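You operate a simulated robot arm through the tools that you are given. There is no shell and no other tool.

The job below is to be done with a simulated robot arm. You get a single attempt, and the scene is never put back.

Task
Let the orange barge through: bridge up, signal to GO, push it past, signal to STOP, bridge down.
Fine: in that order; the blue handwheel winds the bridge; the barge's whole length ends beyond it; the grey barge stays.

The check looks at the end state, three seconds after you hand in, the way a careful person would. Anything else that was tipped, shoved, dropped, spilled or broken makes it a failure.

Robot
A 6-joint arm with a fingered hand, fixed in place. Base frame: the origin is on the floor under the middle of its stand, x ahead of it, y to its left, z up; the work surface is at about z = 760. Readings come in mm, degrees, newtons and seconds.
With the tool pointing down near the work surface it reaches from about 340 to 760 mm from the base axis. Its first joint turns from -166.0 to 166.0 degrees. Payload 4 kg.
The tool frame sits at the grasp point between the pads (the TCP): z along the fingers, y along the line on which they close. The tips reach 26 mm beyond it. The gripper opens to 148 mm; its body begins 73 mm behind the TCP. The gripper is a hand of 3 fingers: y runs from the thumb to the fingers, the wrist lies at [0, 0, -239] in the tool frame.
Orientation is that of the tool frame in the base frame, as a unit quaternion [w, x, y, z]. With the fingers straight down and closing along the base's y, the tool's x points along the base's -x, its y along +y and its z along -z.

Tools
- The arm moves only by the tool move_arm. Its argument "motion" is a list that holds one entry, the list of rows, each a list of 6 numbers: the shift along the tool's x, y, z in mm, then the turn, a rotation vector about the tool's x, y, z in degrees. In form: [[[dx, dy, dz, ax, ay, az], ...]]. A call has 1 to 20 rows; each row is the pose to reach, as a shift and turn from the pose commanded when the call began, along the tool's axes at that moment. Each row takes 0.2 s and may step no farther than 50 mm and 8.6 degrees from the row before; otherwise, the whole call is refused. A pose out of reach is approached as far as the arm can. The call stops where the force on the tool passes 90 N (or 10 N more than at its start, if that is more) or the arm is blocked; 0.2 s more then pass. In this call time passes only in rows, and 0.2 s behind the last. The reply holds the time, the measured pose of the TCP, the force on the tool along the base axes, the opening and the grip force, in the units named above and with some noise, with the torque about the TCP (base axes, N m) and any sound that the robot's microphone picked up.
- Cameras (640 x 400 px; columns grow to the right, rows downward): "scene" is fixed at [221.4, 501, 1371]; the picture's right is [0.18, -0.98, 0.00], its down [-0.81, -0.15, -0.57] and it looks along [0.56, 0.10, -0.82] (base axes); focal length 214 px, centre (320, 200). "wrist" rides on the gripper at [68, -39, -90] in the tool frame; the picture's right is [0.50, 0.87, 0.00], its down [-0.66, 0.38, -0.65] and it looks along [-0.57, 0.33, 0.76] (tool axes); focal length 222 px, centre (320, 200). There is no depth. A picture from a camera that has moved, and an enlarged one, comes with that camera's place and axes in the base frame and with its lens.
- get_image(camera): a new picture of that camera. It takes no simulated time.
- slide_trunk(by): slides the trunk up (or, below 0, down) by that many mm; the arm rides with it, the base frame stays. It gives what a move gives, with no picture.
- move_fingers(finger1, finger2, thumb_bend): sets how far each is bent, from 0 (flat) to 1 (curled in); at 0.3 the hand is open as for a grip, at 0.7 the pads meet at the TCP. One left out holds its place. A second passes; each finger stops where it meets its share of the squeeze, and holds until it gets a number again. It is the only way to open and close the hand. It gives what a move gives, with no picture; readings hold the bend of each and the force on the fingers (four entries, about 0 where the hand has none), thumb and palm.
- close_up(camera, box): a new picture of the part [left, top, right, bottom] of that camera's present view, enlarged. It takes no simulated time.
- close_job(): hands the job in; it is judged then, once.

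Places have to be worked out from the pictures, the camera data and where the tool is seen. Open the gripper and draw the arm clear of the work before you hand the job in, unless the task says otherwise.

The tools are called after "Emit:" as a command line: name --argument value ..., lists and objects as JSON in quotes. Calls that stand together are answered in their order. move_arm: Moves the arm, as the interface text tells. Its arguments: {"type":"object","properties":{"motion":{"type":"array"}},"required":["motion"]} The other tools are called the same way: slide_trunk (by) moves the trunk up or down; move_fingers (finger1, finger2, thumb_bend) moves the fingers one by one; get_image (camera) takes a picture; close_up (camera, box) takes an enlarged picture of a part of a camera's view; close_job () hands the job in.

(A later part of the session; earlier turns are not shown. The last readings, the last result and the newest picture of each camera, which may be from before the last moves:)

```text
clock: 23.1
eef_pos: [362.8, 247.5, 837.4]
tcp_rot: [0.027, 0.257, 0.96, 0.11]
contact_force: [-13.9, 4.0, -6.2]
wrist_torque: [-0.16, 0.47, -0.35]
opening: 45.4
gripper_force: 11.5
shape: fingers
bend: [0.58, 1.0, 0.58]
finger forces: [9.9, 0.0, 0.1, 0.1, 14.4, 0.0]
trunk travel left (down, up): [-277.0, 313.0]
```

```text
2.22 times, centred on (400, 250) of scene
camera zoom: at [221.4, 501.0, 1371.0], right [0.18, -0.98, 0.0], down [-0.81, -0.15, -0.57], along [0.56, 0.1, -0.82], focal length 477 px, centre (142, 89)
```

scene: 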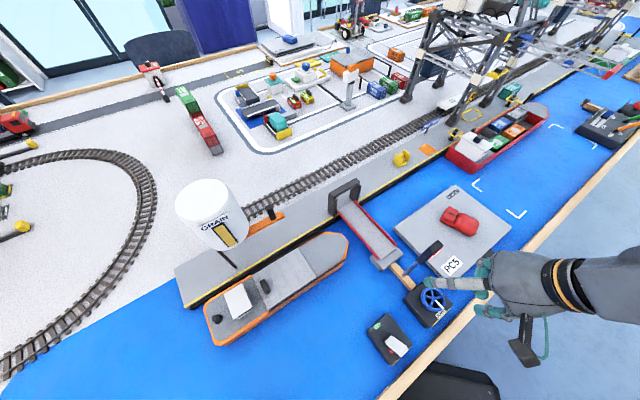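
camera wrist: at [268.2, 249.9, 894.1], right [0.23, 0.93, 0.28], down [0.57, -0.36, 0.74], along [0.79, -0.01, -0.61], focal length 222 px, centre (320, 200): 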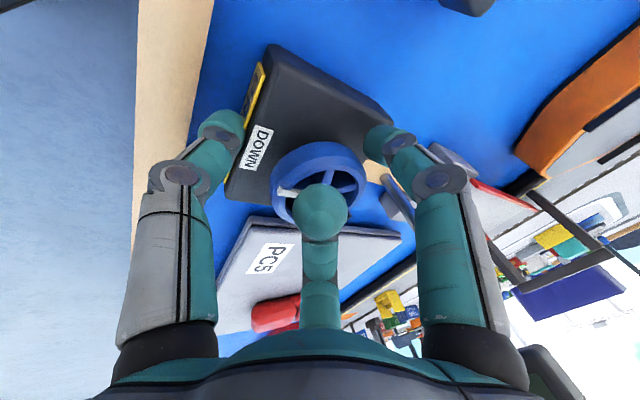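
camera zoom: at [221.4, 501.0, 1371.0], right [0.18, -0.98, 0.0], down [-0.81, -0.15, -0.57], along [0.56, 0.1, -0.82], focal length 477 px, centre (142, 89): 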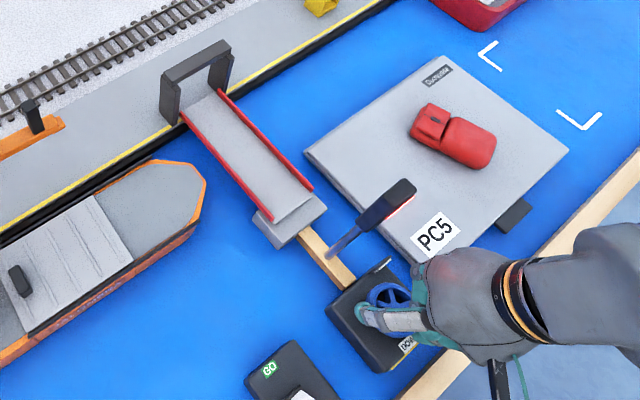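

The pointer stayed put in the world while the digits slipped, with a resisting torque of 0.35 N m. So counter-clockwise looks blocked. I try clockwise now, turning back past the start.

Emit:
move_arm --motion '[[[0, 0, 0, 0, -1.81, 7.28], [0, 0, 0, 0, -3.63, 14.55], [0.3, 0, 0, 0, -5.44, 21.83], [0.6, 0, 0, 0, -7.26, 29.1]]]'

Emit:
close_up --camera "wrist" --box '[170, 40, 420, 240]'

Emit:
close_up --camera "scene" --box '[310, 160, 490, 340]'

```text
clock: 24.1
eef_pos: [363.3, 247.3, 838.3]
tcp_rot: [0.058, 0.498, 0.86, 0.097]
contact_force: [-11.3, 0.9, -0.3]
wrist_torque: [-0.08, 0.4, 0.04]
opening: 44.4
gripper_force: 13.3
shape: fingers
bend: [0.57, 1.0, 0.58]
finger forces: [9.8, 0.0, 0.1, 0.0, 16.3, 0.1]
trunk travel left (down, up): [-277.0, 313.0]
```

```text
2.00 times, centred on (295, 140) of wrist
camera zoom: at [277.6, 276.7, 918.1], right [0.48, 0.85, 0.19], down [0.52, -0.46, 0.72], along [0.71, -0.25, -0.66], focal length 444 px, centre (370, 320)
```

zoom: 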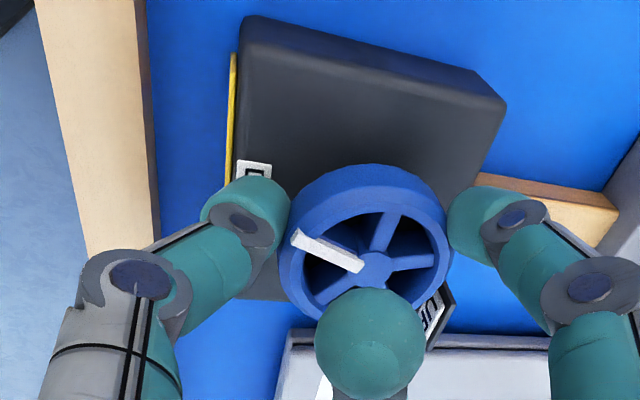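

```text
2.22 times, centred on (400, 250) of scene
camera zoom: at [221.4, 501.0, 1371.0], right [0.18, -0.98, 0.0], down [-0.81, -0.15, -0.57], along [0.56, 0.1, -0.82], focal length 477 px, centre (142, 89)
```

zoom: 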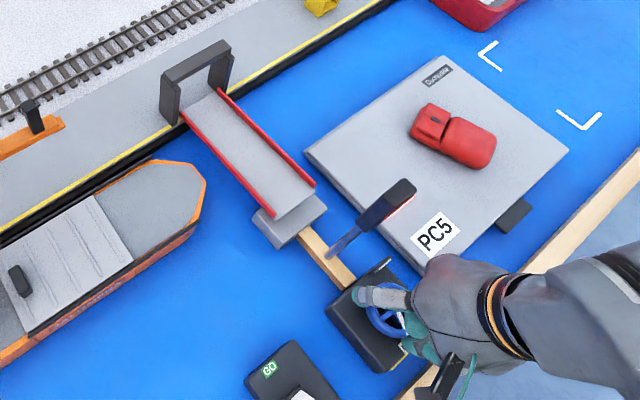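

Clockwise turns the wheel: it moved about 23° and the bridge's outer end is lifting slightly. I firm the grip and wind on to the edge of the safe range before regripping.

Emit:
move_fingers --finger1 0.74 --thumb_bend 0.7

Emit:
move_arm --motion '[[[0.5, 0, 0, 0, -1.57, 6.31], [1.1, 0, 0, 0, -3.14, 12.61], [1.6, -0.1, 0, 0, -4.72, 18.92], [2.2, -0.2, 0, 0, -6.29, 25.2]]]'

Emit:
get_image --camera "wrist"

Emit:
close_up --camera "scene" --box '[310, 160, 490, 340]'

```text
clock: 25.1
eef_pos: [361.9, 247.9, 837.7]
tcp_rot: [0.058, 0.498, 0.86, 0.096]
contact_force: [-13.5, -0.2, -1.6]
wrist_torque: [-0.15, 0.47, 0.04]
opening: 44.7
gripper_force: 15.6
shape: fingers
bend: [0.57, 1.0, 0.58]
finger forces: [10.4, 0.0, 0.0, 0.0, 19.8, 0.0]
trunk travel left (down, up): [-277.0, 313.0]
```

```text
clock: 26.1
eef_pos: [360.4, 249.4, 837.8]
tcp_rot: [0.082, 0.679, 0.725, 0.08]
contact_force: [-14.8, 3.6, -3.2]
wrist_torque: [-0.02, 0.55, 0.02]
opening: 44.2
gripper_force: 16.3
shape: fingers
bend: [0.57, 1.0, 0.58]
finger forces: [10.4, 0.0, 0.0, 0.1, 21.6, 0.0]
trunk travel left (down, up): [-277.0, 313.0]
```

```text
taken
camera wrist: at [297.2, 313.2, 917.4], right [0.81, 0.56, 0.19], down [0.26, -0.63, 0.73], along [0.53, -0.54, -0.66], focal length 222 px, centre (320, 200)
```

wrist: 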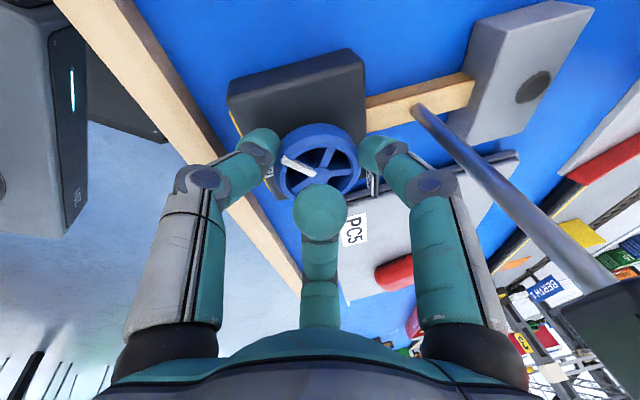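

```text
2.22 times, centred on (400, 250) of scene
camera zoom: at [221.4, 501.0, 1371.0], right [0.18, -0.98, 0.0], down [-0.81, -0.15, -0.57], along [0.56, 0.1, -0.82], focal length 477 px, centre (142, 89)
```

zoom: 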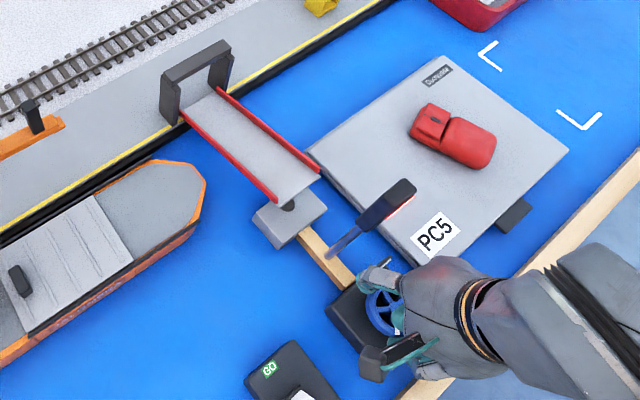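

The wheel has turned about 50° and the bridge has lifted well off its pier. I release, check that the bridge holds by itself, then swing the open hand back counter-clockwise by 76° for the next stroke.

Emit:
move_fingers --finger1 0.47 --thumb_bend 0.46

Emit:
close_up --camera "scene" --box '[310, 160, 490, 340]'

Emit:
move_arm --motion '[[[-0.6, 0.5, 0.1, 0, 1.84, -7.37], [-1.2, 0.9, 0.2, 0, 3.68, -14.75], [-1.8, 1.4, 0.3, 0, 5.51, -22.12], [-2.4, 1.8, 0.4, 0, 7.35, -29.5], [-3.0, 2.3, 0.5, 0, 9.19, -36.87], [-3.6, 2.7, 0.7, 0, 11.03, -44.24], [-4.2, 3.2, 0.8, 0, 12.87, -51.62], [-4.8, 3.6, 0.9, 0, 14.7, -58.99], [-5.4, 4.1, 1.0, 0, 16.54, -66.37], [-6.0, 4.5, 1.1, 0, 18.38, -73.74]]]'

Emit:
get_image --camera "wrist"

Emit:
close_up --camera "scene" --box '[310, 160, 490, 340]'

```text
clock: 27.1
eef_pos: [362.0, 249.4, 837.2]
tcp_rot: [0.082, 0.677, 0.727, 0.079]
contact_force: [0.5, -0.1, -0.3]
wrist_torque: [0.01, 0.0, 0.02]
opening: 73.0
gripper_force: 0.0
shape: fingers
bend: [0.47, 1.0, 0.46]
finger forces: [0.0, 0.0, 0.1, 0.1, 0.0, 0.0]
trunk travel left (down, up): [-277.0, 313.0]
```

```text
2.22 times, centred on (400, 250) of scene
camera zoom: at [221.4, 501.0, 1371.0], right [0.18, -0.98, 0.0], down [-0.81, -0.15, -0.57], along [0.56, 0.1, -0.82], focal length 477 px, centre (142, 89)
```

zoom: 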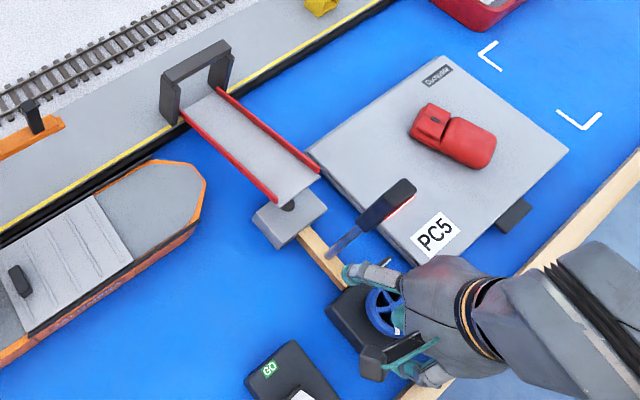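

```text
clock: 29.3
eef_pos: [367.1, 244.2, 837.9]
tcp_rot: [0.003, 0.087, 0.99, 0.115]
contact_force: [0.4, 1.0, 0.2]
wrist_torque: [0.0, -0.04, 0.02]
opening: 73.4
gripper_force: 0.1
shape: fingers
bend: [0.47, 1.0, 0.46]
finger forces: [0.0, 0.0, 0.1, 0.0, 0.1, 0.0]
trunk travel left (down, up): [-277.0, 313.0]
```

```text
taken
camera wrist: at [290.5, 196.8, 918.5], right [-0.34, 0.92, 0.2], down [0.69, 0.1, 0.71], along [0.63, 0.39, -0.67], focal length 222 px, centre (320, 200)
```

wrist: 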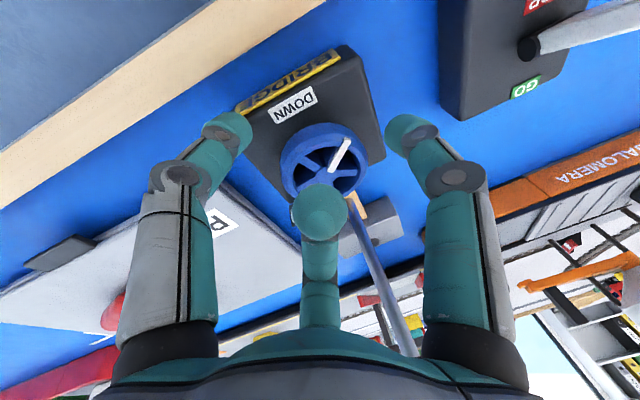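

```text
2.22 times, centred on (400, 250) of scene
camera zoom: at [221.4, 501.0, 1371.0], right [0.18, -0.98, 0.0], down [-0.81, -0.15, -0.57], along [0.56, 0.1, -0.82], focal length 477 px, centre (142, 89)
```

zoom: 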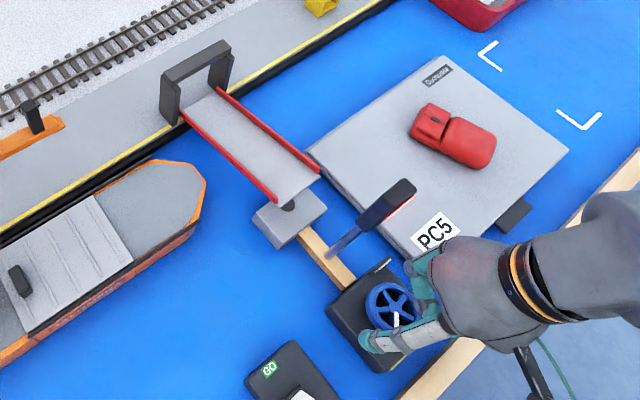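

The bridge holds on its own, so the wheel keeps its place when released. I grip again and wind 76° clockwise around the wheel axis.

Emit:
move_fingers --finger1 0.74 --thumb_bend 0.7

Emit:
move_arm --motion '[[[0.82, 0.05, 0, 0, -1.84, 7.37], [1.63, 0.21, 0.05, 0, -3.68, 14.75], [2.4, 0.47, 0.12, 0, -5.51, 22.12], [3.14, 0.82, 0.2, 0, -7.35, 29.5], [3.82, 1.27, 0.32, 0, -9.19, 36.87], [4.43, 1.8, 0.45, 0, -11.03, 44.24], [4.96, 2.42, 0.6, 0, -12.87, 51.62], [5.41, 3.07, 0.77, 0, -14.7, 58.99], [5.76, 3.8, 0.95, 0, -16.54, 66.37], [6.0, 4.56, 1.14, 0, -18.38, 73.74]]]'

Emit:
get_image --camera "wrist"

Emit:
close_up --camera "scene" --box '[310, 160, 490, 340]'

```text
clock: 30.3
eef_pos: [366.0, 242.7, 838.7]
tcp_rot: [0.004, 0.087, 0.989, 0.115]
contact_force: [-11.1, -10.1, -3.9]
wrist_torque: [-0.34, 0.15, 0.1]
opening: 42.0
gripper_force: 15.2
shape: fingers
bend: [0.55, 1.0, 0.6]
finger forces: [12.4, 0.0, 0.1, 0.1, 18.2, 0.0]
trunk travel left (down, up): [-277.0, 313.0]
```

```text
clock: 32.5
eef_pos: [361.0, 250.0, 839.2]
tcp_rot: [0.083, 0.678, 0.726, 0.081]
contact_force: [-20.0, 4.4, 0.7]
wrist_torque: [0.03, 0.84, 0.02]
opening: 42.3
gripper_force: 16.5
shape: fingers
bend: [0.57, 1.0, 0.59]
finger forces: [9.1, 0.0, 0.0, 0.1, 24.4, 0.0]
trunk travel left (down, up): [-277.0, 313.0]
```

```text
taken
camera wrist: at [296.9, 313.9, 918.0], right [0.81, 0.56, 0.19], down [0.26, -0.63, 0.73], along [0.53, -0.54, -0.66], focal length 222 px, centre (320, 200)
```

wrist: 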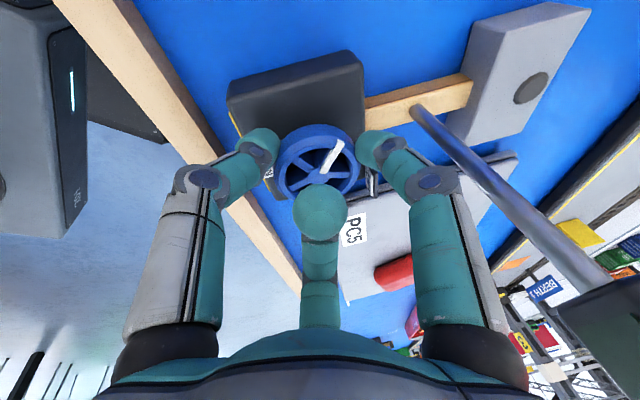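

```text
2.22 times, centred on (400, 250) of scene
camera zoom: at [221.4, 501.0, 1371.0], right [0.18, -0.98, 0.0], down [-0.81, -0.15, -0.57], along [0.56, 0.1, -0.82], focal length 477 px, centre (142, 89)
```

zoom: 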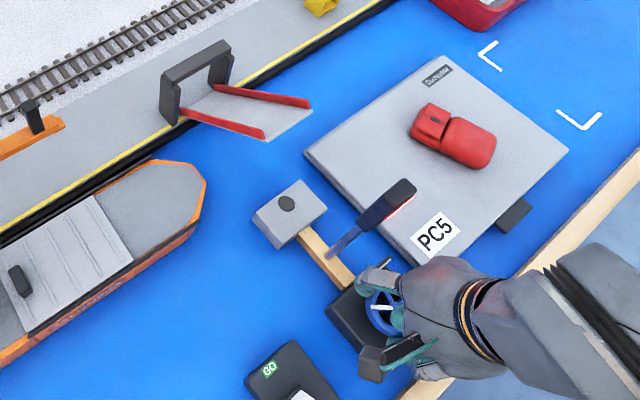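

The stroke turned the wheel fully and the bridge is now roughly 40° up. I release, swing back and repeat.

Emit:
move_fingers --finger1 0.47 --thumb_bend 0.46

Emit:
move_arm --motion '[[[-0.6, 0.5, 0.1, 0, 1.84, -7.37], [-1.2, 0.9, 0.2, 0, 3.68, -14.75], [-1.8, 1.4, 0.3, 0, 5.51, -22.12], [-2.4, 1.8, 0.4, 0, 7.35, -29.5], [-3.0, 2.3, 0.5, 0, 9.19, -36.87], [-3.6, 2.7, 0.7, 0, 11.03, -44.24], [-4.2, 3.2, 0.8, 0, 12.87, -51.62], [-4.8, 3.6, 0.9, 0, 14.7, -58.99], [-5.4, 4.1, 1.0, 0, 16.54, -66.37], [-6.0, 4.5, 1.1, 0, 18.38, -73.74]]]'

Emit:
move_fingers --finger1 0.74 --thumb_bend 0.7

Emit:
close_up --camera "wrist" --box '[170, 40, 420, 240]'

```text
clock: 33.5
eef_pos: [361.1, 249.3, 838.6]
tcp_rot: [0.082, 0.678, 0.726, 0.08]
contact_force: [0.8, -0.1, 0.1]
wrist_torque: [-0.03, 0.02, 0.0]
opening: 73.1
gripper_force: 0.0
shape: fingers
bend: [0.47, 1.0, 0.46]
finger forces: [0.0, 0.0, 0.0, 0.0, 0.1, 0.0]
trunk travel left (down, up): [-277.0, 313.0]
```

```text
clock: 35.7
eef_pos: [367.0, 243.7, 836.9]
tcp_rot: [0.004, 0.088, 0.99, 0.115]
contact_force: [0.5, 0.0, 0.1]
wrist_torque: [0.0, -0.01, 0.0]
opening: 73.2
gripper_force: 0.1
shape: fingers
bend: [0.47, 1.0, 0.46]
finger forces: [0.1, 0.0, 0.1, 0.1, 0.1, 0.1]
trunk travel left (down, up): [-277.0, 313.0]
```

```text
clock: 36.7
eef_pos: [365.8, 242.8, 837.8]
tcp_rot: [0.004, 0.086, 0.99, 0.115]
contact_force: [-9.3, -8.9, -4.2]
wrist_torque: [-0.32, 0.16, 0.13]
opening: 42.6
gripper_force: 15.4
shape: fingers
bend: [0.55, 1.0, 0.6]
finger forces: [12.4, 0.0, 0.0, 0.0, 18.2, 0.0]
trunk travel left (down, up): [-277.0, 313.0]
```

```text
2.00 times, centred on (295, 140) of wrist
camera zoom: at [290.0, 196.2, 918.5], right [-0.34, 0.92, 0.2], down [0.69, 0.1, 0.71], along [0.63, 0.39, -0.67], focal length 444 px, centre (370, 320)
```

zoom: 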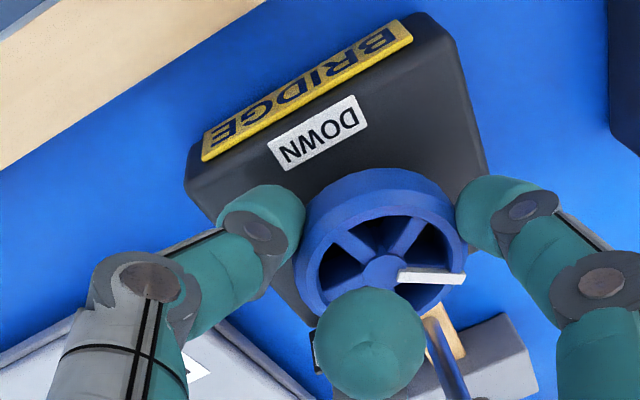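

The grip is solid again and the pointer has travelled about 125°. I wind another 76° clockwise.

Emit:
move_arm --motion '[[[0.82, 0.05, 0, 0, -1.84, 7.37], [1.63, 0.21, 0.05, 0, -3.68, 14.75], [2.4, 0.47, 0.12, 0, -5.51, 22.12], [3.14, 0.82, 0.2, 0, -7.35, 29.5], [3.82, 1.27, 0.32, 0, -9.19, 36.87], [4.43, 1.8, 0.45, 0, -11.03, 44.24], [4.96, 2.42, 0.6, 0, -12.87, 51.62], [5.41, 3.07, 0.77, 0, -14.7, 58.99], [5.76, 3.8, 0.95, 0, -16.54, 66.37], [6.0, 4.56, 1.14, 0, -18.38, 73.74]]]'

Emit:
get_image --camera "wrist"

Emit:
close_up --camera "scene" --box '[310, 120, 490, 340]'

```text
clock: 38.9
eef_pos: [360.1, 249.7, 837.9]
tcp_rot: [0.082, 0.678, 0.726, 0.08]
contact_force: [-19.5, 4.5, 1.8]
wrist_torque: [0.01, 0.81, 0.05]
opening: 42.6
gripper_force: 17.1
shape: fingers
bend: [0.57, 1.0, 0.59]
finger forces: [9.0, 0.0, 0.0, 0.1, 24.9, 0.1]
trunk travel left (down, up): [-277.0, 313.0]
```

```text
taken
camera wrist: at [296.9, 313.5, 917.7], right [0.81, 0.56, 0.19], down [0.26, -0.63, 0.73], along [0.53, -0.54, -0.66], focal length 222 px, centre (320, 200)
```

wrist: 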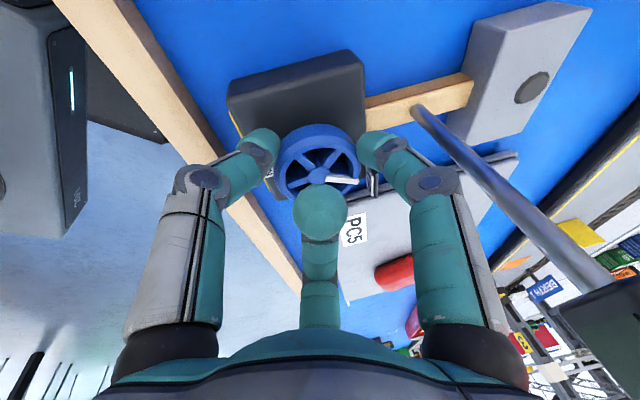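

```text
1.82 times, centred on (400, 230) of scene
camera zoom: at [221.4, 501.0, 1371.0], right [0.18, -0.98, 0.0], down [-0.81, -0.15, -0.57], along [0.56, 0.1, -0.82], focal length 390 px, centre (174, 146)
```

zoom: 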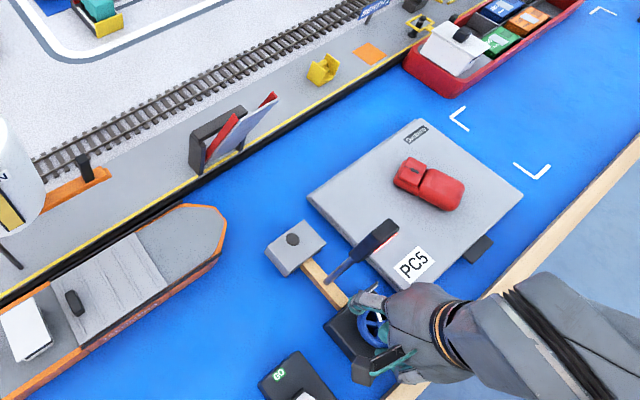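

The bridge is nearly upright and the pointer is just short of the UP plate. I take a short extra stroke to reach the UP mark, watching for the stop.

Emit:
move_fingers --finger1 0.47 --thumb_bend 0.46

Emit:
move_arm --motion '[[[-0.8, 0.05, 0, 0, 1.81, -7.28], [-1.6, 0.2, 0.05, 0, 3.63, -14.55], [-2.4, 0.45, 0.1, 0, 5.44, -21.83], [-3.1, 0.8, 0.2, 0, 7.26, -29.1]]]'

Emit:
move_fingers --finger1 0.74 --thumb_bend 0.7

Emit:
move_arm --motion '[[[0.6, 0, 0, 0, -1.21, 4.85], [1.1, 0.1, 0, 0, -2.42, 9.7], [1.6, 0.2, 0.05, 0, -3.63, 14.55]]]'

Emit:
close_up --camera "wrist" --box '[170, 40, 420, 240]'

Emit:
close_up --camera "scene" --box '[310, 120, 490, 340]'

```text
clock: 39.9
eef_pos: [362.0, 249.7, 838.0]
tcp_rot: [0.081, 0.677, 0.727, 0.08]
contact_force: [-0.3, 0.4, 0.1]
wrist_torque: [-0.01, 0.03, 0.0]
opening: 73.2
gripper_force: 0.0
shape: fingers
bend: [0.47, 1.0, 0.46]
finger forces: [0.0, 0.0, 0.1, 0.0, 0.0, 0.1]
trunk travel left (down, up): [-277.0, 313.0]
```

```text
clock: 40.9
eef_pos: [361.8, 245.8, 838.5]
tcp_rot: [0.053, 0.465, 0.878, 0.098]
contact_force: [-1.0, 0.0, -1.4]
wrist_torque: [-0.02, 0.0, 0.02]
opening: 73.2
gripper_force: 0.1
shape: fingers
bend: [0.47, 1.0, 0.46]
finger forces: [0.0, 0.0, 0.0, 0.1, 0.0, 0.0]
trunk travel left (down, up): [-277.0, 313.0]
```

```text
clock: 41.9
eef_pos: [360.4, 245.0, 838.8]
tcp_rot: [0.053, 0.466, 0.878, 0.099]
contact_force: [-16.5, -1.2, -3.9]
wrist_torque: [-0.16, 0.44, 0.01]
opening: 43.0
gripper_force: 15.4
shape: fingers
bend: [0.56, 1.0, 0.59]
finger forces: [11.3, 0.1, 0.0, 0.1, 20.5, 0.0]
trunk travel left (down, up): [-277.0, 313.0]
```

```text
clock: 42.7
eef_pos: [360.4, 247.9, 837.8]
tcp_rot: [0.069, 0.577, 0.809, 0.09]
contact_force: [-17.0, -2.4, -3.1]
wrist_torque: [-0.18, 0.52, 0.19]
opening: 42.9
gripper_force: 16.3
shape: fingers
bend: [0.56, 1.0, 0.58]
finger forces: [11.3, 0.1, 0.0, 0.1, 21.5, 0.0]
trunk travel left (down, up): [-277.0, 313.0]
```

```text
2.00 times, centred on (295, 140) of wrist
camera zoom: at [283.2, 292.4, 918.1], right [0.64, 0.75, 0.19], down [0.42, -0.54, 0.73], along [0.65, -0.38, -0.66], focal length 444 px, centre (370, 320)
```

zoom: 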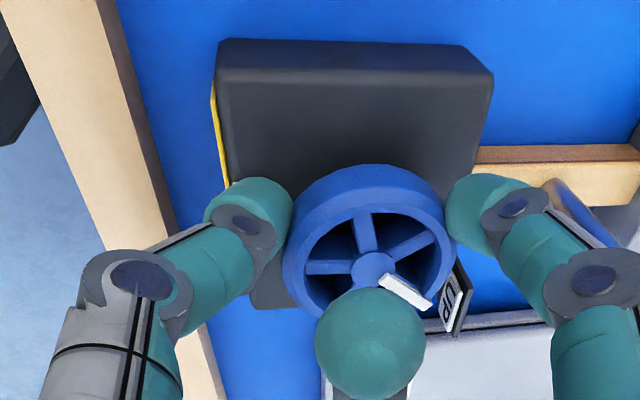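

```text
1.82 times, centred on (400, 230) of scene
camera zoom: at [221.4, 501.0, 1371.0], right [0.18, -0.98, 0.0], down [-0.81, -0.15, -0.57], along [0.56, 0.1, -0.82], focal length 390 px, centre (174, 146)
```

zoom: 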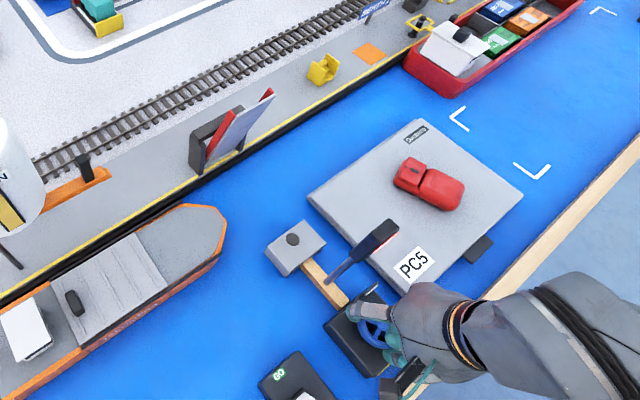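

The pointer aligns with UP and the torque is starting to rise (0.19 N m). A further 10° will confirm whether this is the end stop.

Emit:
move_arm --motion '[[[0.5, 0, 0, 0, -1.21, 4.85], [1.0, 0.1, 0, 0, -2.42, 9.7]]]'

Emit:
close_up --camera "wrist" --box '[170, 40, 420, 240]'

Emit:
close_up --camera "scene" --box '[320, 150, 420, 250]'

```text
clock: 43.3
eef_pos: [361.4, 247.9, 839.8]
tcp_rot: [0.077, 0.645, 0.755, 0.084]
contact_force: [-18.4, -9.9, 1.5]
wrist_torque: [-0.35, 0.5, 0.54]
opening: 41.0
gripper_force: 17.8
shape: fingers
bend: [0.56, 1.0, 0.59]
finger forces: [12.1, 0.1, 0.1, 0.0, 22.9, 0.1]
trunk travel left (down, up): [-277.0, 313.0]
```

```text
2.00 times, centred on (295, 140) of wrist
camera zoom: at [291.8, 305.6, 918.1], right [0.76, 0.63, 0.19], down [0.32, -0.61, 0.73], along [0.57, -0.49, -0.66], focal length 444 px, centre (370, 320)
```

zoom: 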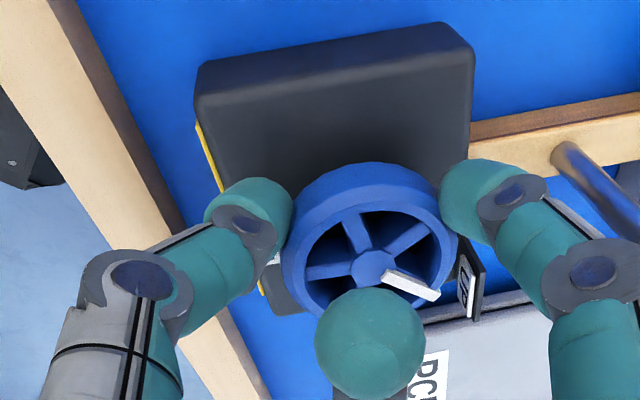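

```text
4.00 times, centred on (370, 200) of scene
camera zoom: at [221.4, 501.0, 1371.0], right [0.18, -0.98, 0.0], down [-0.81, -0.15, -0.57], along [0.56, 0.1, -0.82], focal length 858 px, centre (120, 200)
```

zoom: 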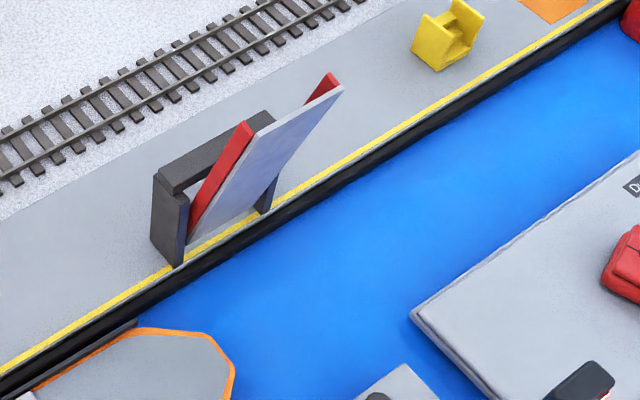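

Torque rose to 0.54 N m and the pointer stopped, so the bridge is at its UP stop, about 76° with its tip near n≈725, z≈980. I release and lift the hand straight up with the trunk.

Emit:
move_fingers --finger1 0.44 --thumb_bend 0.44

Emit:
slide_trunk --by 160

Emit:
get_image --camera "scene"

Emit:
get_image --camera "wrist"

```text
clock: 44.3
eef_pos: [361.0, 248.3, 837.3]
tcp_rot: [0.077, 0.645, 0.755, 0.083]
contact_force: [-0.6, 0.1, 0.1]
wrist_torque: [-0.01, -0.02, 0.01]
opening: 81.1
gripper_force: 0.0
shape: fingers
bend: [0.44, 1.0, 0.44]
finger forces: [0.0, 0.0, 0.1, 0.0, 0.0, 0.1]
trunk travel left (down, up): [-277.0, 313.0]
```

```text
clock: 46.1
eef_pos: [362.9, 247.9, 997.6]
tcp_rot: [0.078, 0.645, 0.755, 0.085]
contact_force: [-0.2, 0.9, -0.7]
wrist_torque: [-0.01, -0.01, 0.01]
opening: 81.3
gripper_force: 0.0
shape: fingers
bend: [0.44, 1.0, 0.44]
finger forces: [0.0, 0.1, 0.1, 0.1, 0.0, 0.0]
trunk travel left (down, up): [-437.0, 153.0]
```

```text
taken
```

scene: 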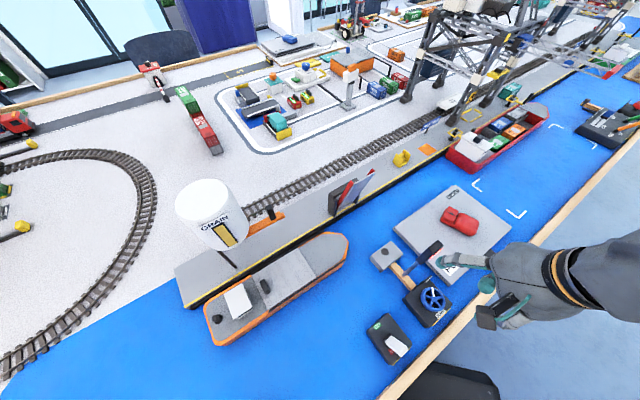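

```text
taken
camera wrist: at [292.9, 306.5, 1077.5], right [0.76, 0.63, 0.19], down [0.32, -0.61, 0.73], along [0.57, -0.49, -0.66], focal length 222 px, centre (320, 200)
```

wrist: 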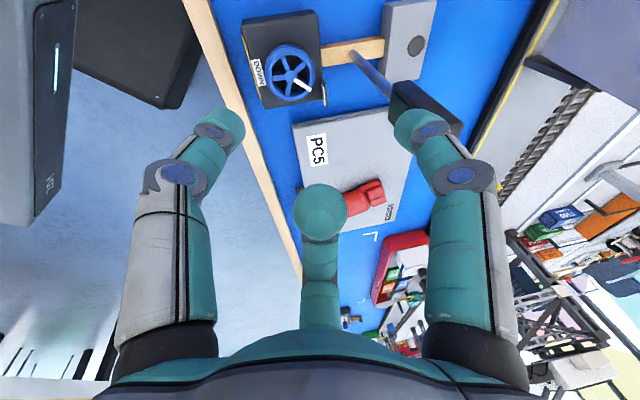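

The bridge stands upright on its own and everything else is undisturbed. Next is the signal lever. I close the fingers into a compact tip cluster and move to the robot side of the lever, which I place near (245, 337) with its tip about z 850, staying high.

Emit:
move_fingers --finger1 0.7 --finger2 0.7 --thumb_bend 0.7

Emit:
move_arm --motion '[[[13.2, -24.5, 1.6, 2.25, 0.73, -5.97], [26.3, -49, 3.2, 4.5, 1.47, -11.93], [39.5, -73.6, 4.9, 6.75, 2.2, -17.9], [52.6, -98.1, 6.5, 9, 2.93, -23.87], [65.8, -122.6, 8.1, 11.25, 3.67, -29.83], [78.9, -147.1, 9.7, 13.5, 4.4, -35.8]]]'

Emit:
get_image --camera "scene"

Emit:
get_image --camera "wrist"

```text
clock: 47.1
eef_pos: [361.5, 248.4, 997.6]
tcp_rot: [0.077, 0.645, 0.755, 0.085]
contact_force: [0.5, -0.2, 0.3]
wrist_torque: [0.01, -0.02, 0.02]
opening: 0.6
gripper_force: 0.1
shape: fingers
bend: [0.69, 0.7, 0.7]
finger forces: [0.1, 0.0, 0.1, 0.1, 0.0, 0.0]
trunk travel left (down, up): [-437.0, 153.0]
```

```text
clock: 48.5
eef_pos: [210.1, 303.7, 954.6]
tcp_rot: [-0.005, 0.383, 0.924, -0.008]
contact_force: [0.2, -0.1, 0.4]
wrist_torque: [-0.02, -0.02, 0.03]
opening: 0.4
gripper_force: 0.1
shape: fingers
bend: [0.69, 0.7, 0.7]
finger forces: [0.1, 0.0, 0.0, 0.1, 0.0, 0.1]
trunk travel left (down, up): [-437.0, 153.0]
```

```text
taken
```

scene: 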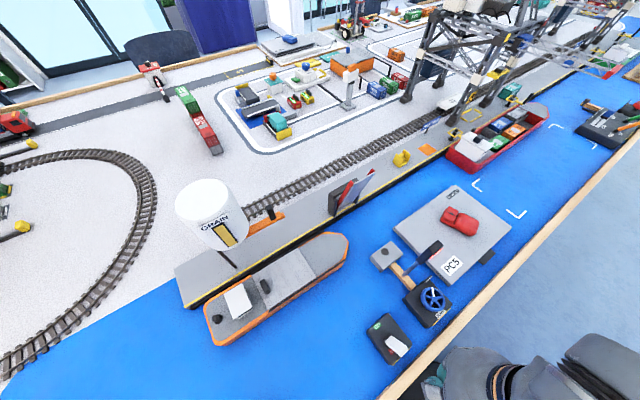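

```text
taken
camera wrist: at [135.6, 324.4, 1046.8], right [0.26, 0.97, -0.01], down [0.74, -0.19, 0.65], along [0.62, -0.18, -0.76], focal length 222 px, centre (320, 200)
```

wrist: 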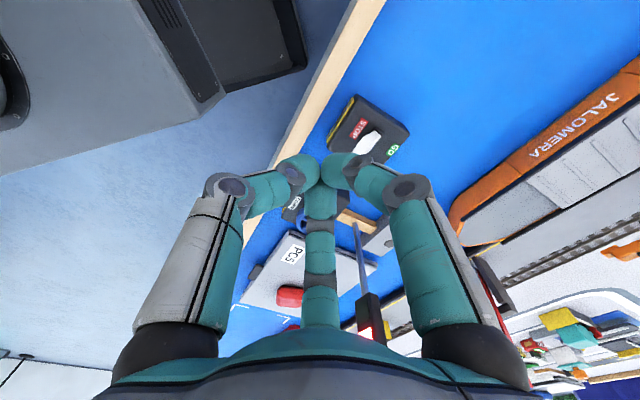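

I'm on the robot side of the lever now. I zoom in to triangulate the lever before going down.

Emit:
close_up --camera "wrist" --box '[310, 70, 430, 190]'

Emit:
close_up --camera "scene" --box '[350, 290, 450, 390]'

```text
3.33 times, centred on (370, 130) of wrist
camera zoom: at [135.6, 324.4, 1046.8], right [0.26, 0.97, -0.01], down [0.74, -0.19, 0.65], along [0.62, -0.18, -0.76], focal length 740 px, centre (153, 433)
```

zoom: 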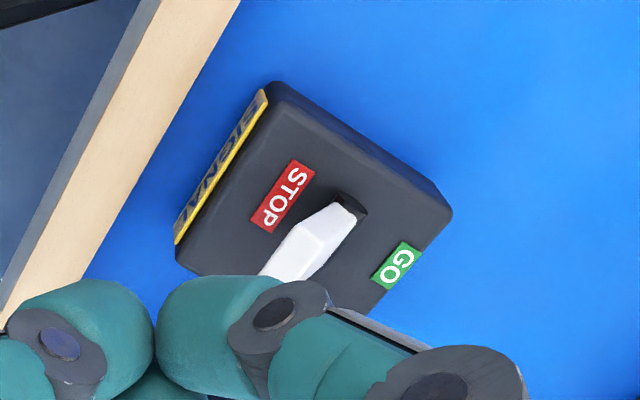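

```text
4.00 times, centred on (400, 340) of scene
camera zoom: at [221.4, 501.0, 1371.0], right [0.18, -0.98, 0.0], down [-0.81, -0.15, -0.57], along [0.56, 0.1, -0.82], focal length 858 px, centre (0, -360)
```

zoom: 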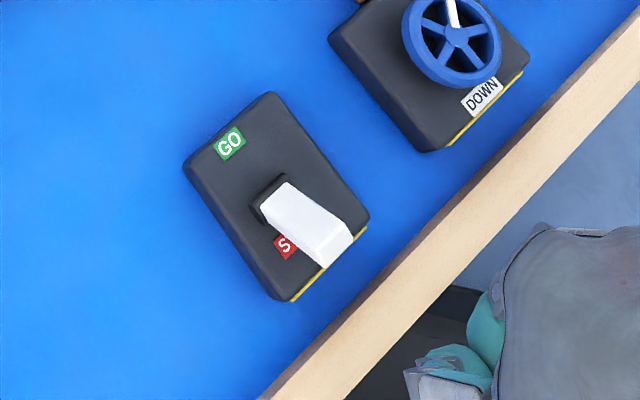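

The lever base is near (264, 355) and its tip near (245, 336, 851), leaning towards STOP. I lower the closed fingertips with the trunk so they reach z≈820, just on the robot side of the lever.

Emit:
slide_trunk --by -108

Emit:
get_image --camera "wrist"

Emit:
close_up --camera "scene" --box '[340, 270, 500, 400]'

```text
clock: 50.0
eef_pos: [209.9, 302.6, 846.9]
tcp_rot: [-0.005, 0.384, 0.923, -0.008]
contact_force: [0.1, -0.7, 1.4]
wrist_torque: [-0.02, -0.02, -0.01]
opening: 0.6
gripper_force: 0.0
shape: fingers
bend: [0.69, 0.7, 0.7]
finger forces: [0.0, 0.1, 0.0, 0.0, 0.1, 0.1]
trunk travel left (down, up): [-329.0, 261.0]
```

```text
taken
camera wrist: at [136.0, 324.4, 938.9], right [0.26, 0.97, -0.01], down [0.74, -0.19, 0.65], along [0.62, -0.18, -0.76], focal length 222 px, centre (320, 200)
```

wrist: 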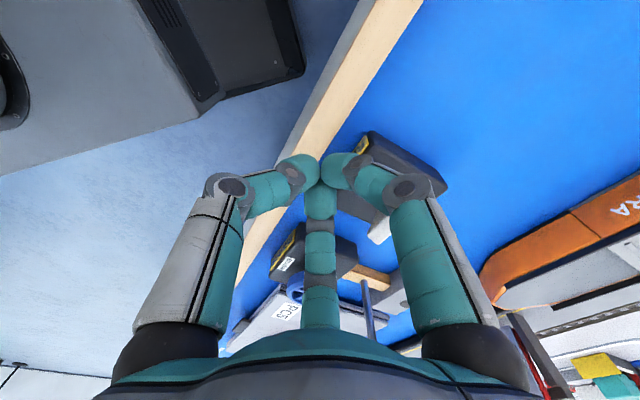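

```text
3.08 times, centred on (420, 335) of scene
camera zoom: at [221.4, 501.0, 1371.0], right [0.18, -0.98, 0.0], down [-0.81, -0.15, -0.57], along [0.56, 0.1, -0.82], focal length 660 px, centre (12, -215)
```

zoom: 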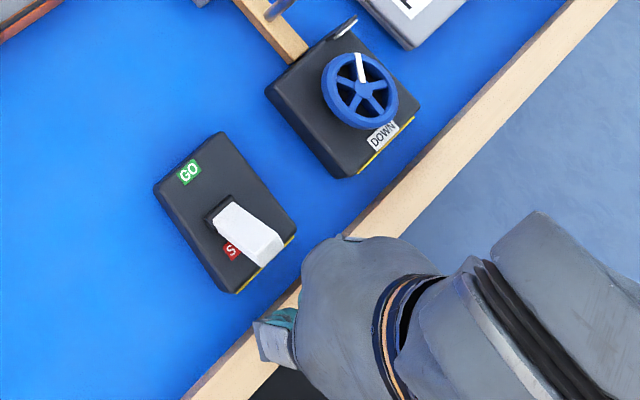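

The tip cluster is in line with the lever (s≈-65). Tool y points straight along the lever's throw, so I push that way in small steps.

Emit:
move_arm --motion '[[[0, 10, 0, 0, 0, 0], [0, 20, 0, 0, 0, 0], [0, 30, 0, 0, 0, 0], [0, 40, 0, 0, 0, 0], [0, 50, 0, 0, 0, 0], [0, 60, 0, 0, 0, 0]]]'

Emit:
close_up --camera "scene" --box '[340, 230, 500, 400]'

Emit:
get_image --camera "wrist"

```text
clock: 51.4
eef_pos: [253.0, 346.1, 844.9]
tcp_rot: [-0.004, 0.382, 0.924, -0.008]
contact_force: [0.9, 0.7, 0.5]
wrist_torque: [-0.03, 0.02, 0.0]
opening: 0.5
gripper_force: 0.0
shape: fingers
bend: [0.69, 0.7, 0.7]
finger forces: [0.0, 0.0, 0.1, 0.0, 0.0, 0.0]
trunk travel left (down, up): [-329.0, 261.0]
```

```text
2.35 times, centred on (420, 315) of scene
camera zoom: at [221.4, 501.0, 1371.0], right [0.18, -0.98, 0.0], down [-0.81, -0.15, -0.57], along [0.56, 0.1, -0.82], focal length 505 px, centre (85, -71)
```

zoom: 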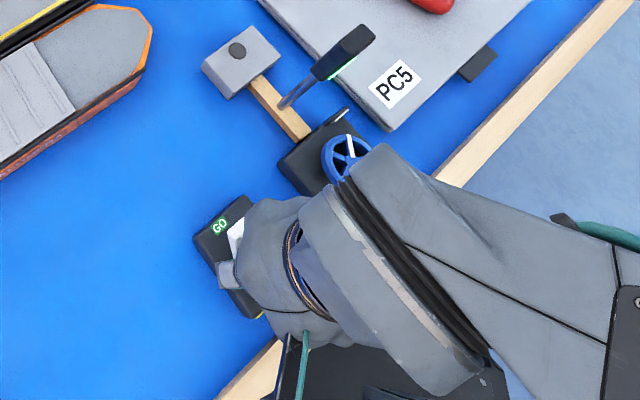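

```text
taken
camera wrist: at [178.7, 366.7, 937.4], right [0.26, 0.97, -0.01], down [0.74, -0.19, 0.65], along [0.62, -0.18, -0.76], focal length 222 px, centre (320, 200)
```

wrist: 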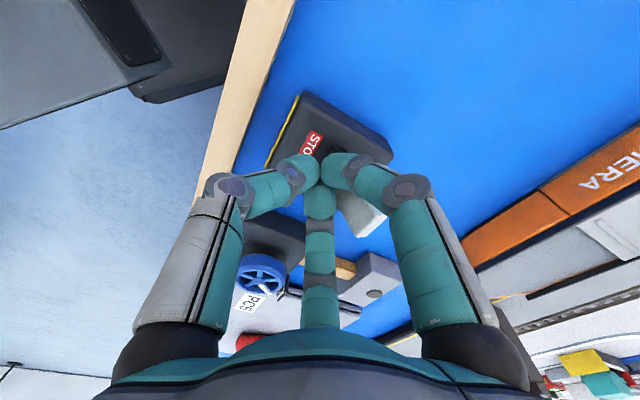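

The lamp now glows green, so the lever has snapped over to GO. I back away the way I came, lift, and confirm both.

Emit:
move_arm --motion '[[[0, -20, 0, 0, 0, 0], [0, -40, 0, 0, 0, 0], [0, -60, 0, 0, 0, 0], [0, -62, -40, 0, 0, 0], [0, -62, -80, 0, 0, 0], [0, -62, -120, 0, 0, 0]]]'

Emit:
get_image --camera "scene"

Emit:
close_up --camera "scene" --box '[360, 220, 480, 370]'

```text
clock: 52.8
eef_pos: [212.1, 301.9, 967.3]
tcp_rot: [-0.004, 0.383, 0.924, -0.009]
contact_force: [0.5, 0.2, 1.0]
wrist_torque: [0.02, 0.01, -0.01]
opening: 0.6
gripper_force: 0.0
shape: fingers
bend: [0.69, 0.7, 0.7]
finger forces: [0.1, 0.1, 0.0, 0.1, 0.0, 0.0]
trunk travel left (down, up): [-329.0, 261.0]
```

```text
taken
```

scene: 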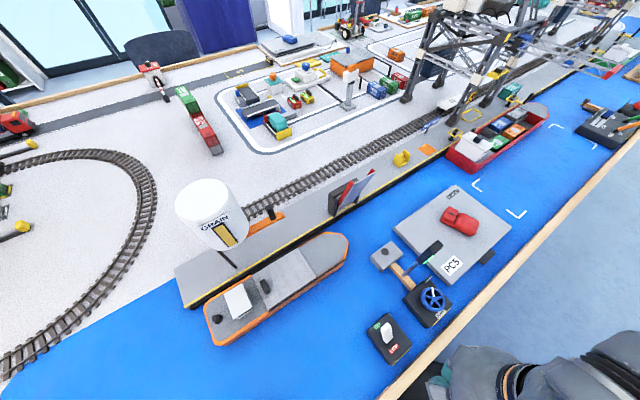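

```text
2.67 times, centred on (420, 295) of scene
camera zoom: at [221.4, 501.0, 1371.0], right [0.18, -0.98, 0.0], down [-0.81, -0.15, -0.57], along [0.56, 0.1, -0.82], focal length 572 px, centre (53, -53)
```

zoom: 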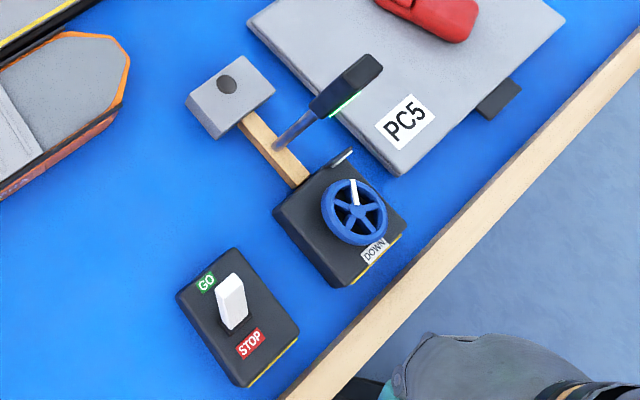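

The lever is at GO and the lamp is green. Now the orange barge: I zoom in on it and on the channel between the quay and the grey barge to measure everything.

Emit:
close_up --camera "scene" --box '[190, 220, 360, 350]'

Emit:
close_up --camera "scene" --box '[195, 260, 295, 350]'

Emit:
close_up --camera "scene" --box '[320, 150, 480, 270]'

Emit:
close_up --camera "scene" --box '[160, 160, 260, 260]'

```text
3.08 times, centred on (275, 285) of scene
camera zoom: at [221.4, 501.0, 1371.0], right [0.18, -0.98, 0.0], down [-0.81, -0.15, -0.57], along [0.56, 0.1, -0.82], focal length 660 px, centre (458, -62)
```

zoom: 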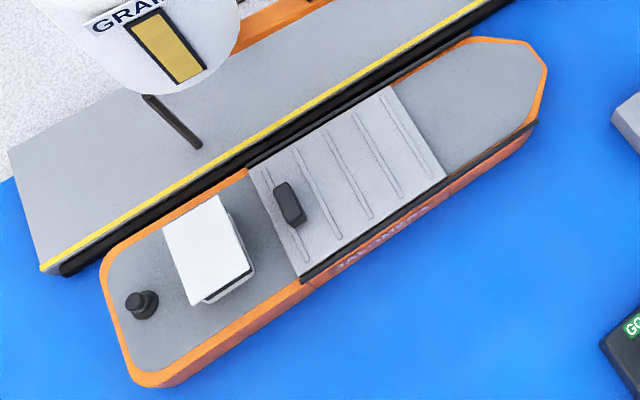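

```text
4.44 times, centred on (245, 305) of scene
camera zoom: at [221.4, 501.0, 1371.0], right [0.18, -0.98, 0.0], down [-0.81, -0.15, -0.57], along [0.56, 0.1, -0.82], focal length 953 px, centre (653, -267)
```

zoom: 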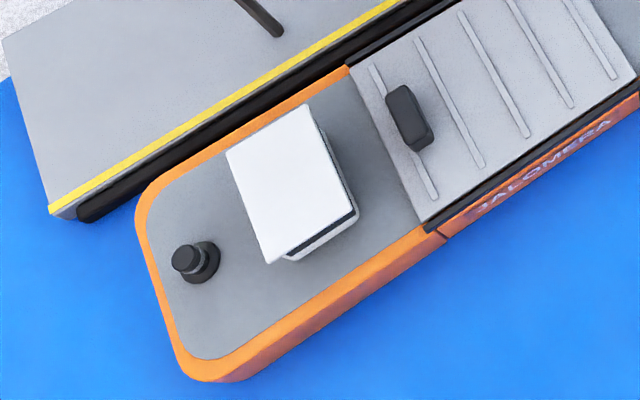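

```text
3.33 times, centred on (400, 210) of scene
camera zoom: at [221.4, 501.0, 1371.0], right [0.18, -0.98, 0.0], down [-0.81, -0.15, -0.57], along [0.56, 0.1, -0.82], focal length 715 px, centre (53, 167)
```

zoom: 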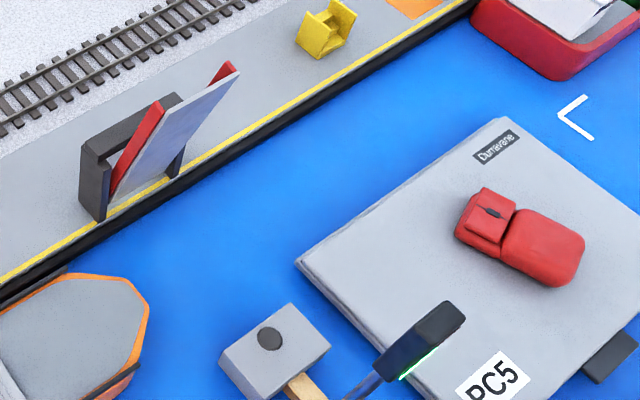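

```text
4.00 times, centred on (210, 210) of scene
camera zoom: at [221.4, 501.0, 1371.0], right [0.18, -0.98, 0.0], down [-0.81, -0.15, -0.57], along [0.56, 0.1, -0.82], focal length 858 px, centre (760, 160)
```

zoom: 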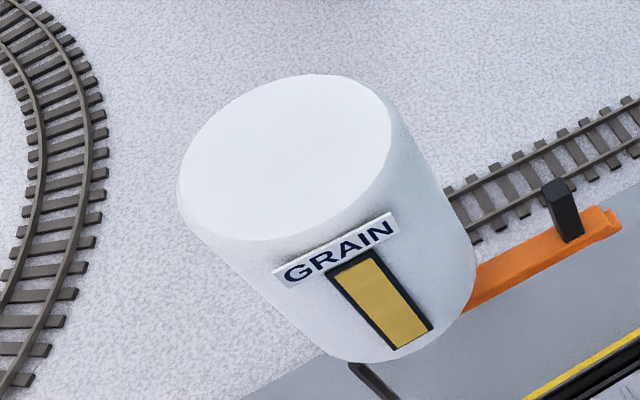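

The wheelhouse roof spans roughly s -322…-277 and n 660…722, where s runs along the canal and n across it. The barge is about 100 mm wide and the passage between quay and grey barge about 123 mm. I'll cage the wheelhouse with the three digits and draw the barge straight along. First I move over to hover near it, leaning back towards the robot.

Emit:
move_fingers --finger1 0.4 --finger2 0.4 --thumb_bend 0.4

Emit:
move_arm --motion '[[[28, 31, -5, -2, 0, 0], [56, 62, -10, -4, 0, 0], [84, 93, -15, -6, 0, 0], [112, 124, -15, -8, 0, 0], [140, 155, -15, -10, 0, 0], [168, 186, -15, -12, 0, 0], [196, 217, -15, -13, 0, 0], [226, 250, -15, -14, 0, 0]]]'

Emit:
get_image --camera "wrist"

Emit:
get_image --camera "scene"

```text
clock: 53.8
eef_pos: [211.3, 302.3, 966.2]
tcp_rot: [-0.005, 0.384, 0.923, -0.008]
contact_force: [-0.1, 0.5, 0.5]
wrist_torque: [-0.01, 0.02, -0.01]
opening: 94.8
gripper_force: 0.1
shape: fingers
bend: [0.4, 0.4, 0.4]
finger forces: [0.0, 0.1, 0.0, 0.0, 0.1, 0.0]
trunk travel left (down, up): [-329.0, 261.0]
```

```text
clock: 55.5
eef_pos: [229.8, 640.1, 976.6]
tcp_rot: [0.042, 0.381, 0.918, 0.103]
contact_force: [0.3, 0.0, 0.0]
wrist_torque: [-0.03, 0.0, 0.03]
opening: 94.7
gripper_force: 0.1
shape: fingers
bend: [0.4, 0.4, 0.4]
finger forces: [0.0, 0.1, 0.0, 0.1, 0.0, 0.0]
trunk travel left (down, up): [-329.0, 261.0]
```

```text
taken
camera wrist: at [139.4, 646.3, 1056.6], right [0.24, 0.95, 0.2], down [0.62, -0.31, 0.72], along [0.74, -0.05, -0.67], focal length 222 px, centre (320, 200)
```

wrist: 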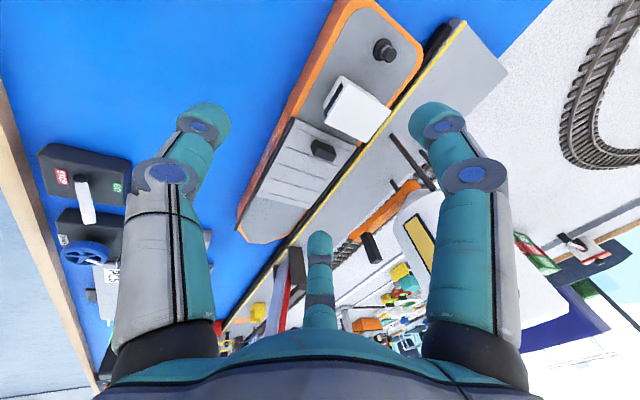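

```text
taken
```

scene: 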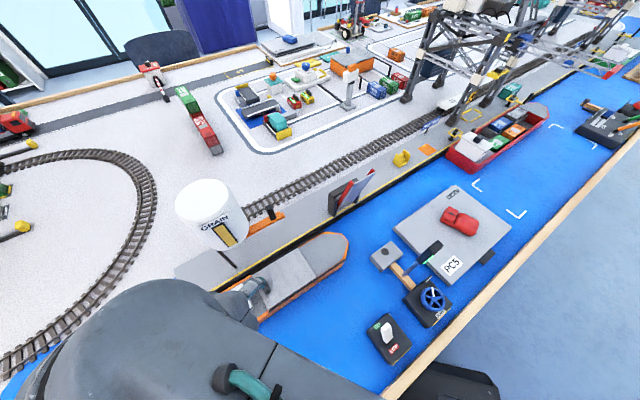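

Good view of the barge. I zoom in to triangulate the wheelhouse and deck heights.

Emit:
close_up --camera "wrist" --box '[220, 0, 440, 170]'

Emit:
close_up --camera "wrist" --box '[230, 120, 380, 330]'

```text
2.35 times, centred on (330, 85) of wrist
camera zoom: at [139.4, 646.3, 1056.6], right [0.24, 0.95, 0.2], down [0.62, -0.31, 0.72], along [0.74, -0.05, -0.67], focal length 523 px, centre (296, 471)
```

zoom: 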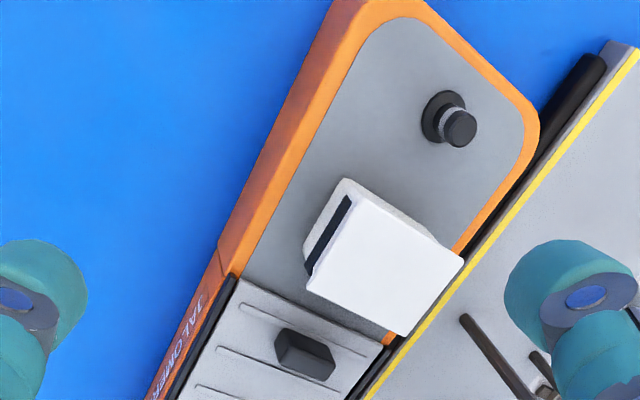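

```text
1.90 times, centred on (305, 225) of wrist
camera zoom: at [139.4, 646.3, 1056.6], right [0.24, 0.95, 0.2], down [0.62, -0.31, 0.72], along [0.74, -0.05, -0.67], focal length 423 px, centre (349, 152)
```

zoom: 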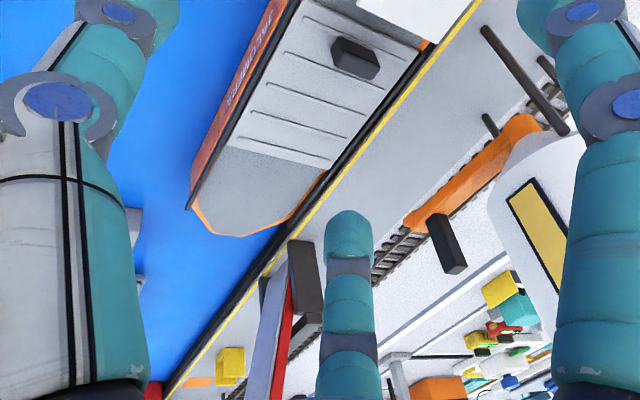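

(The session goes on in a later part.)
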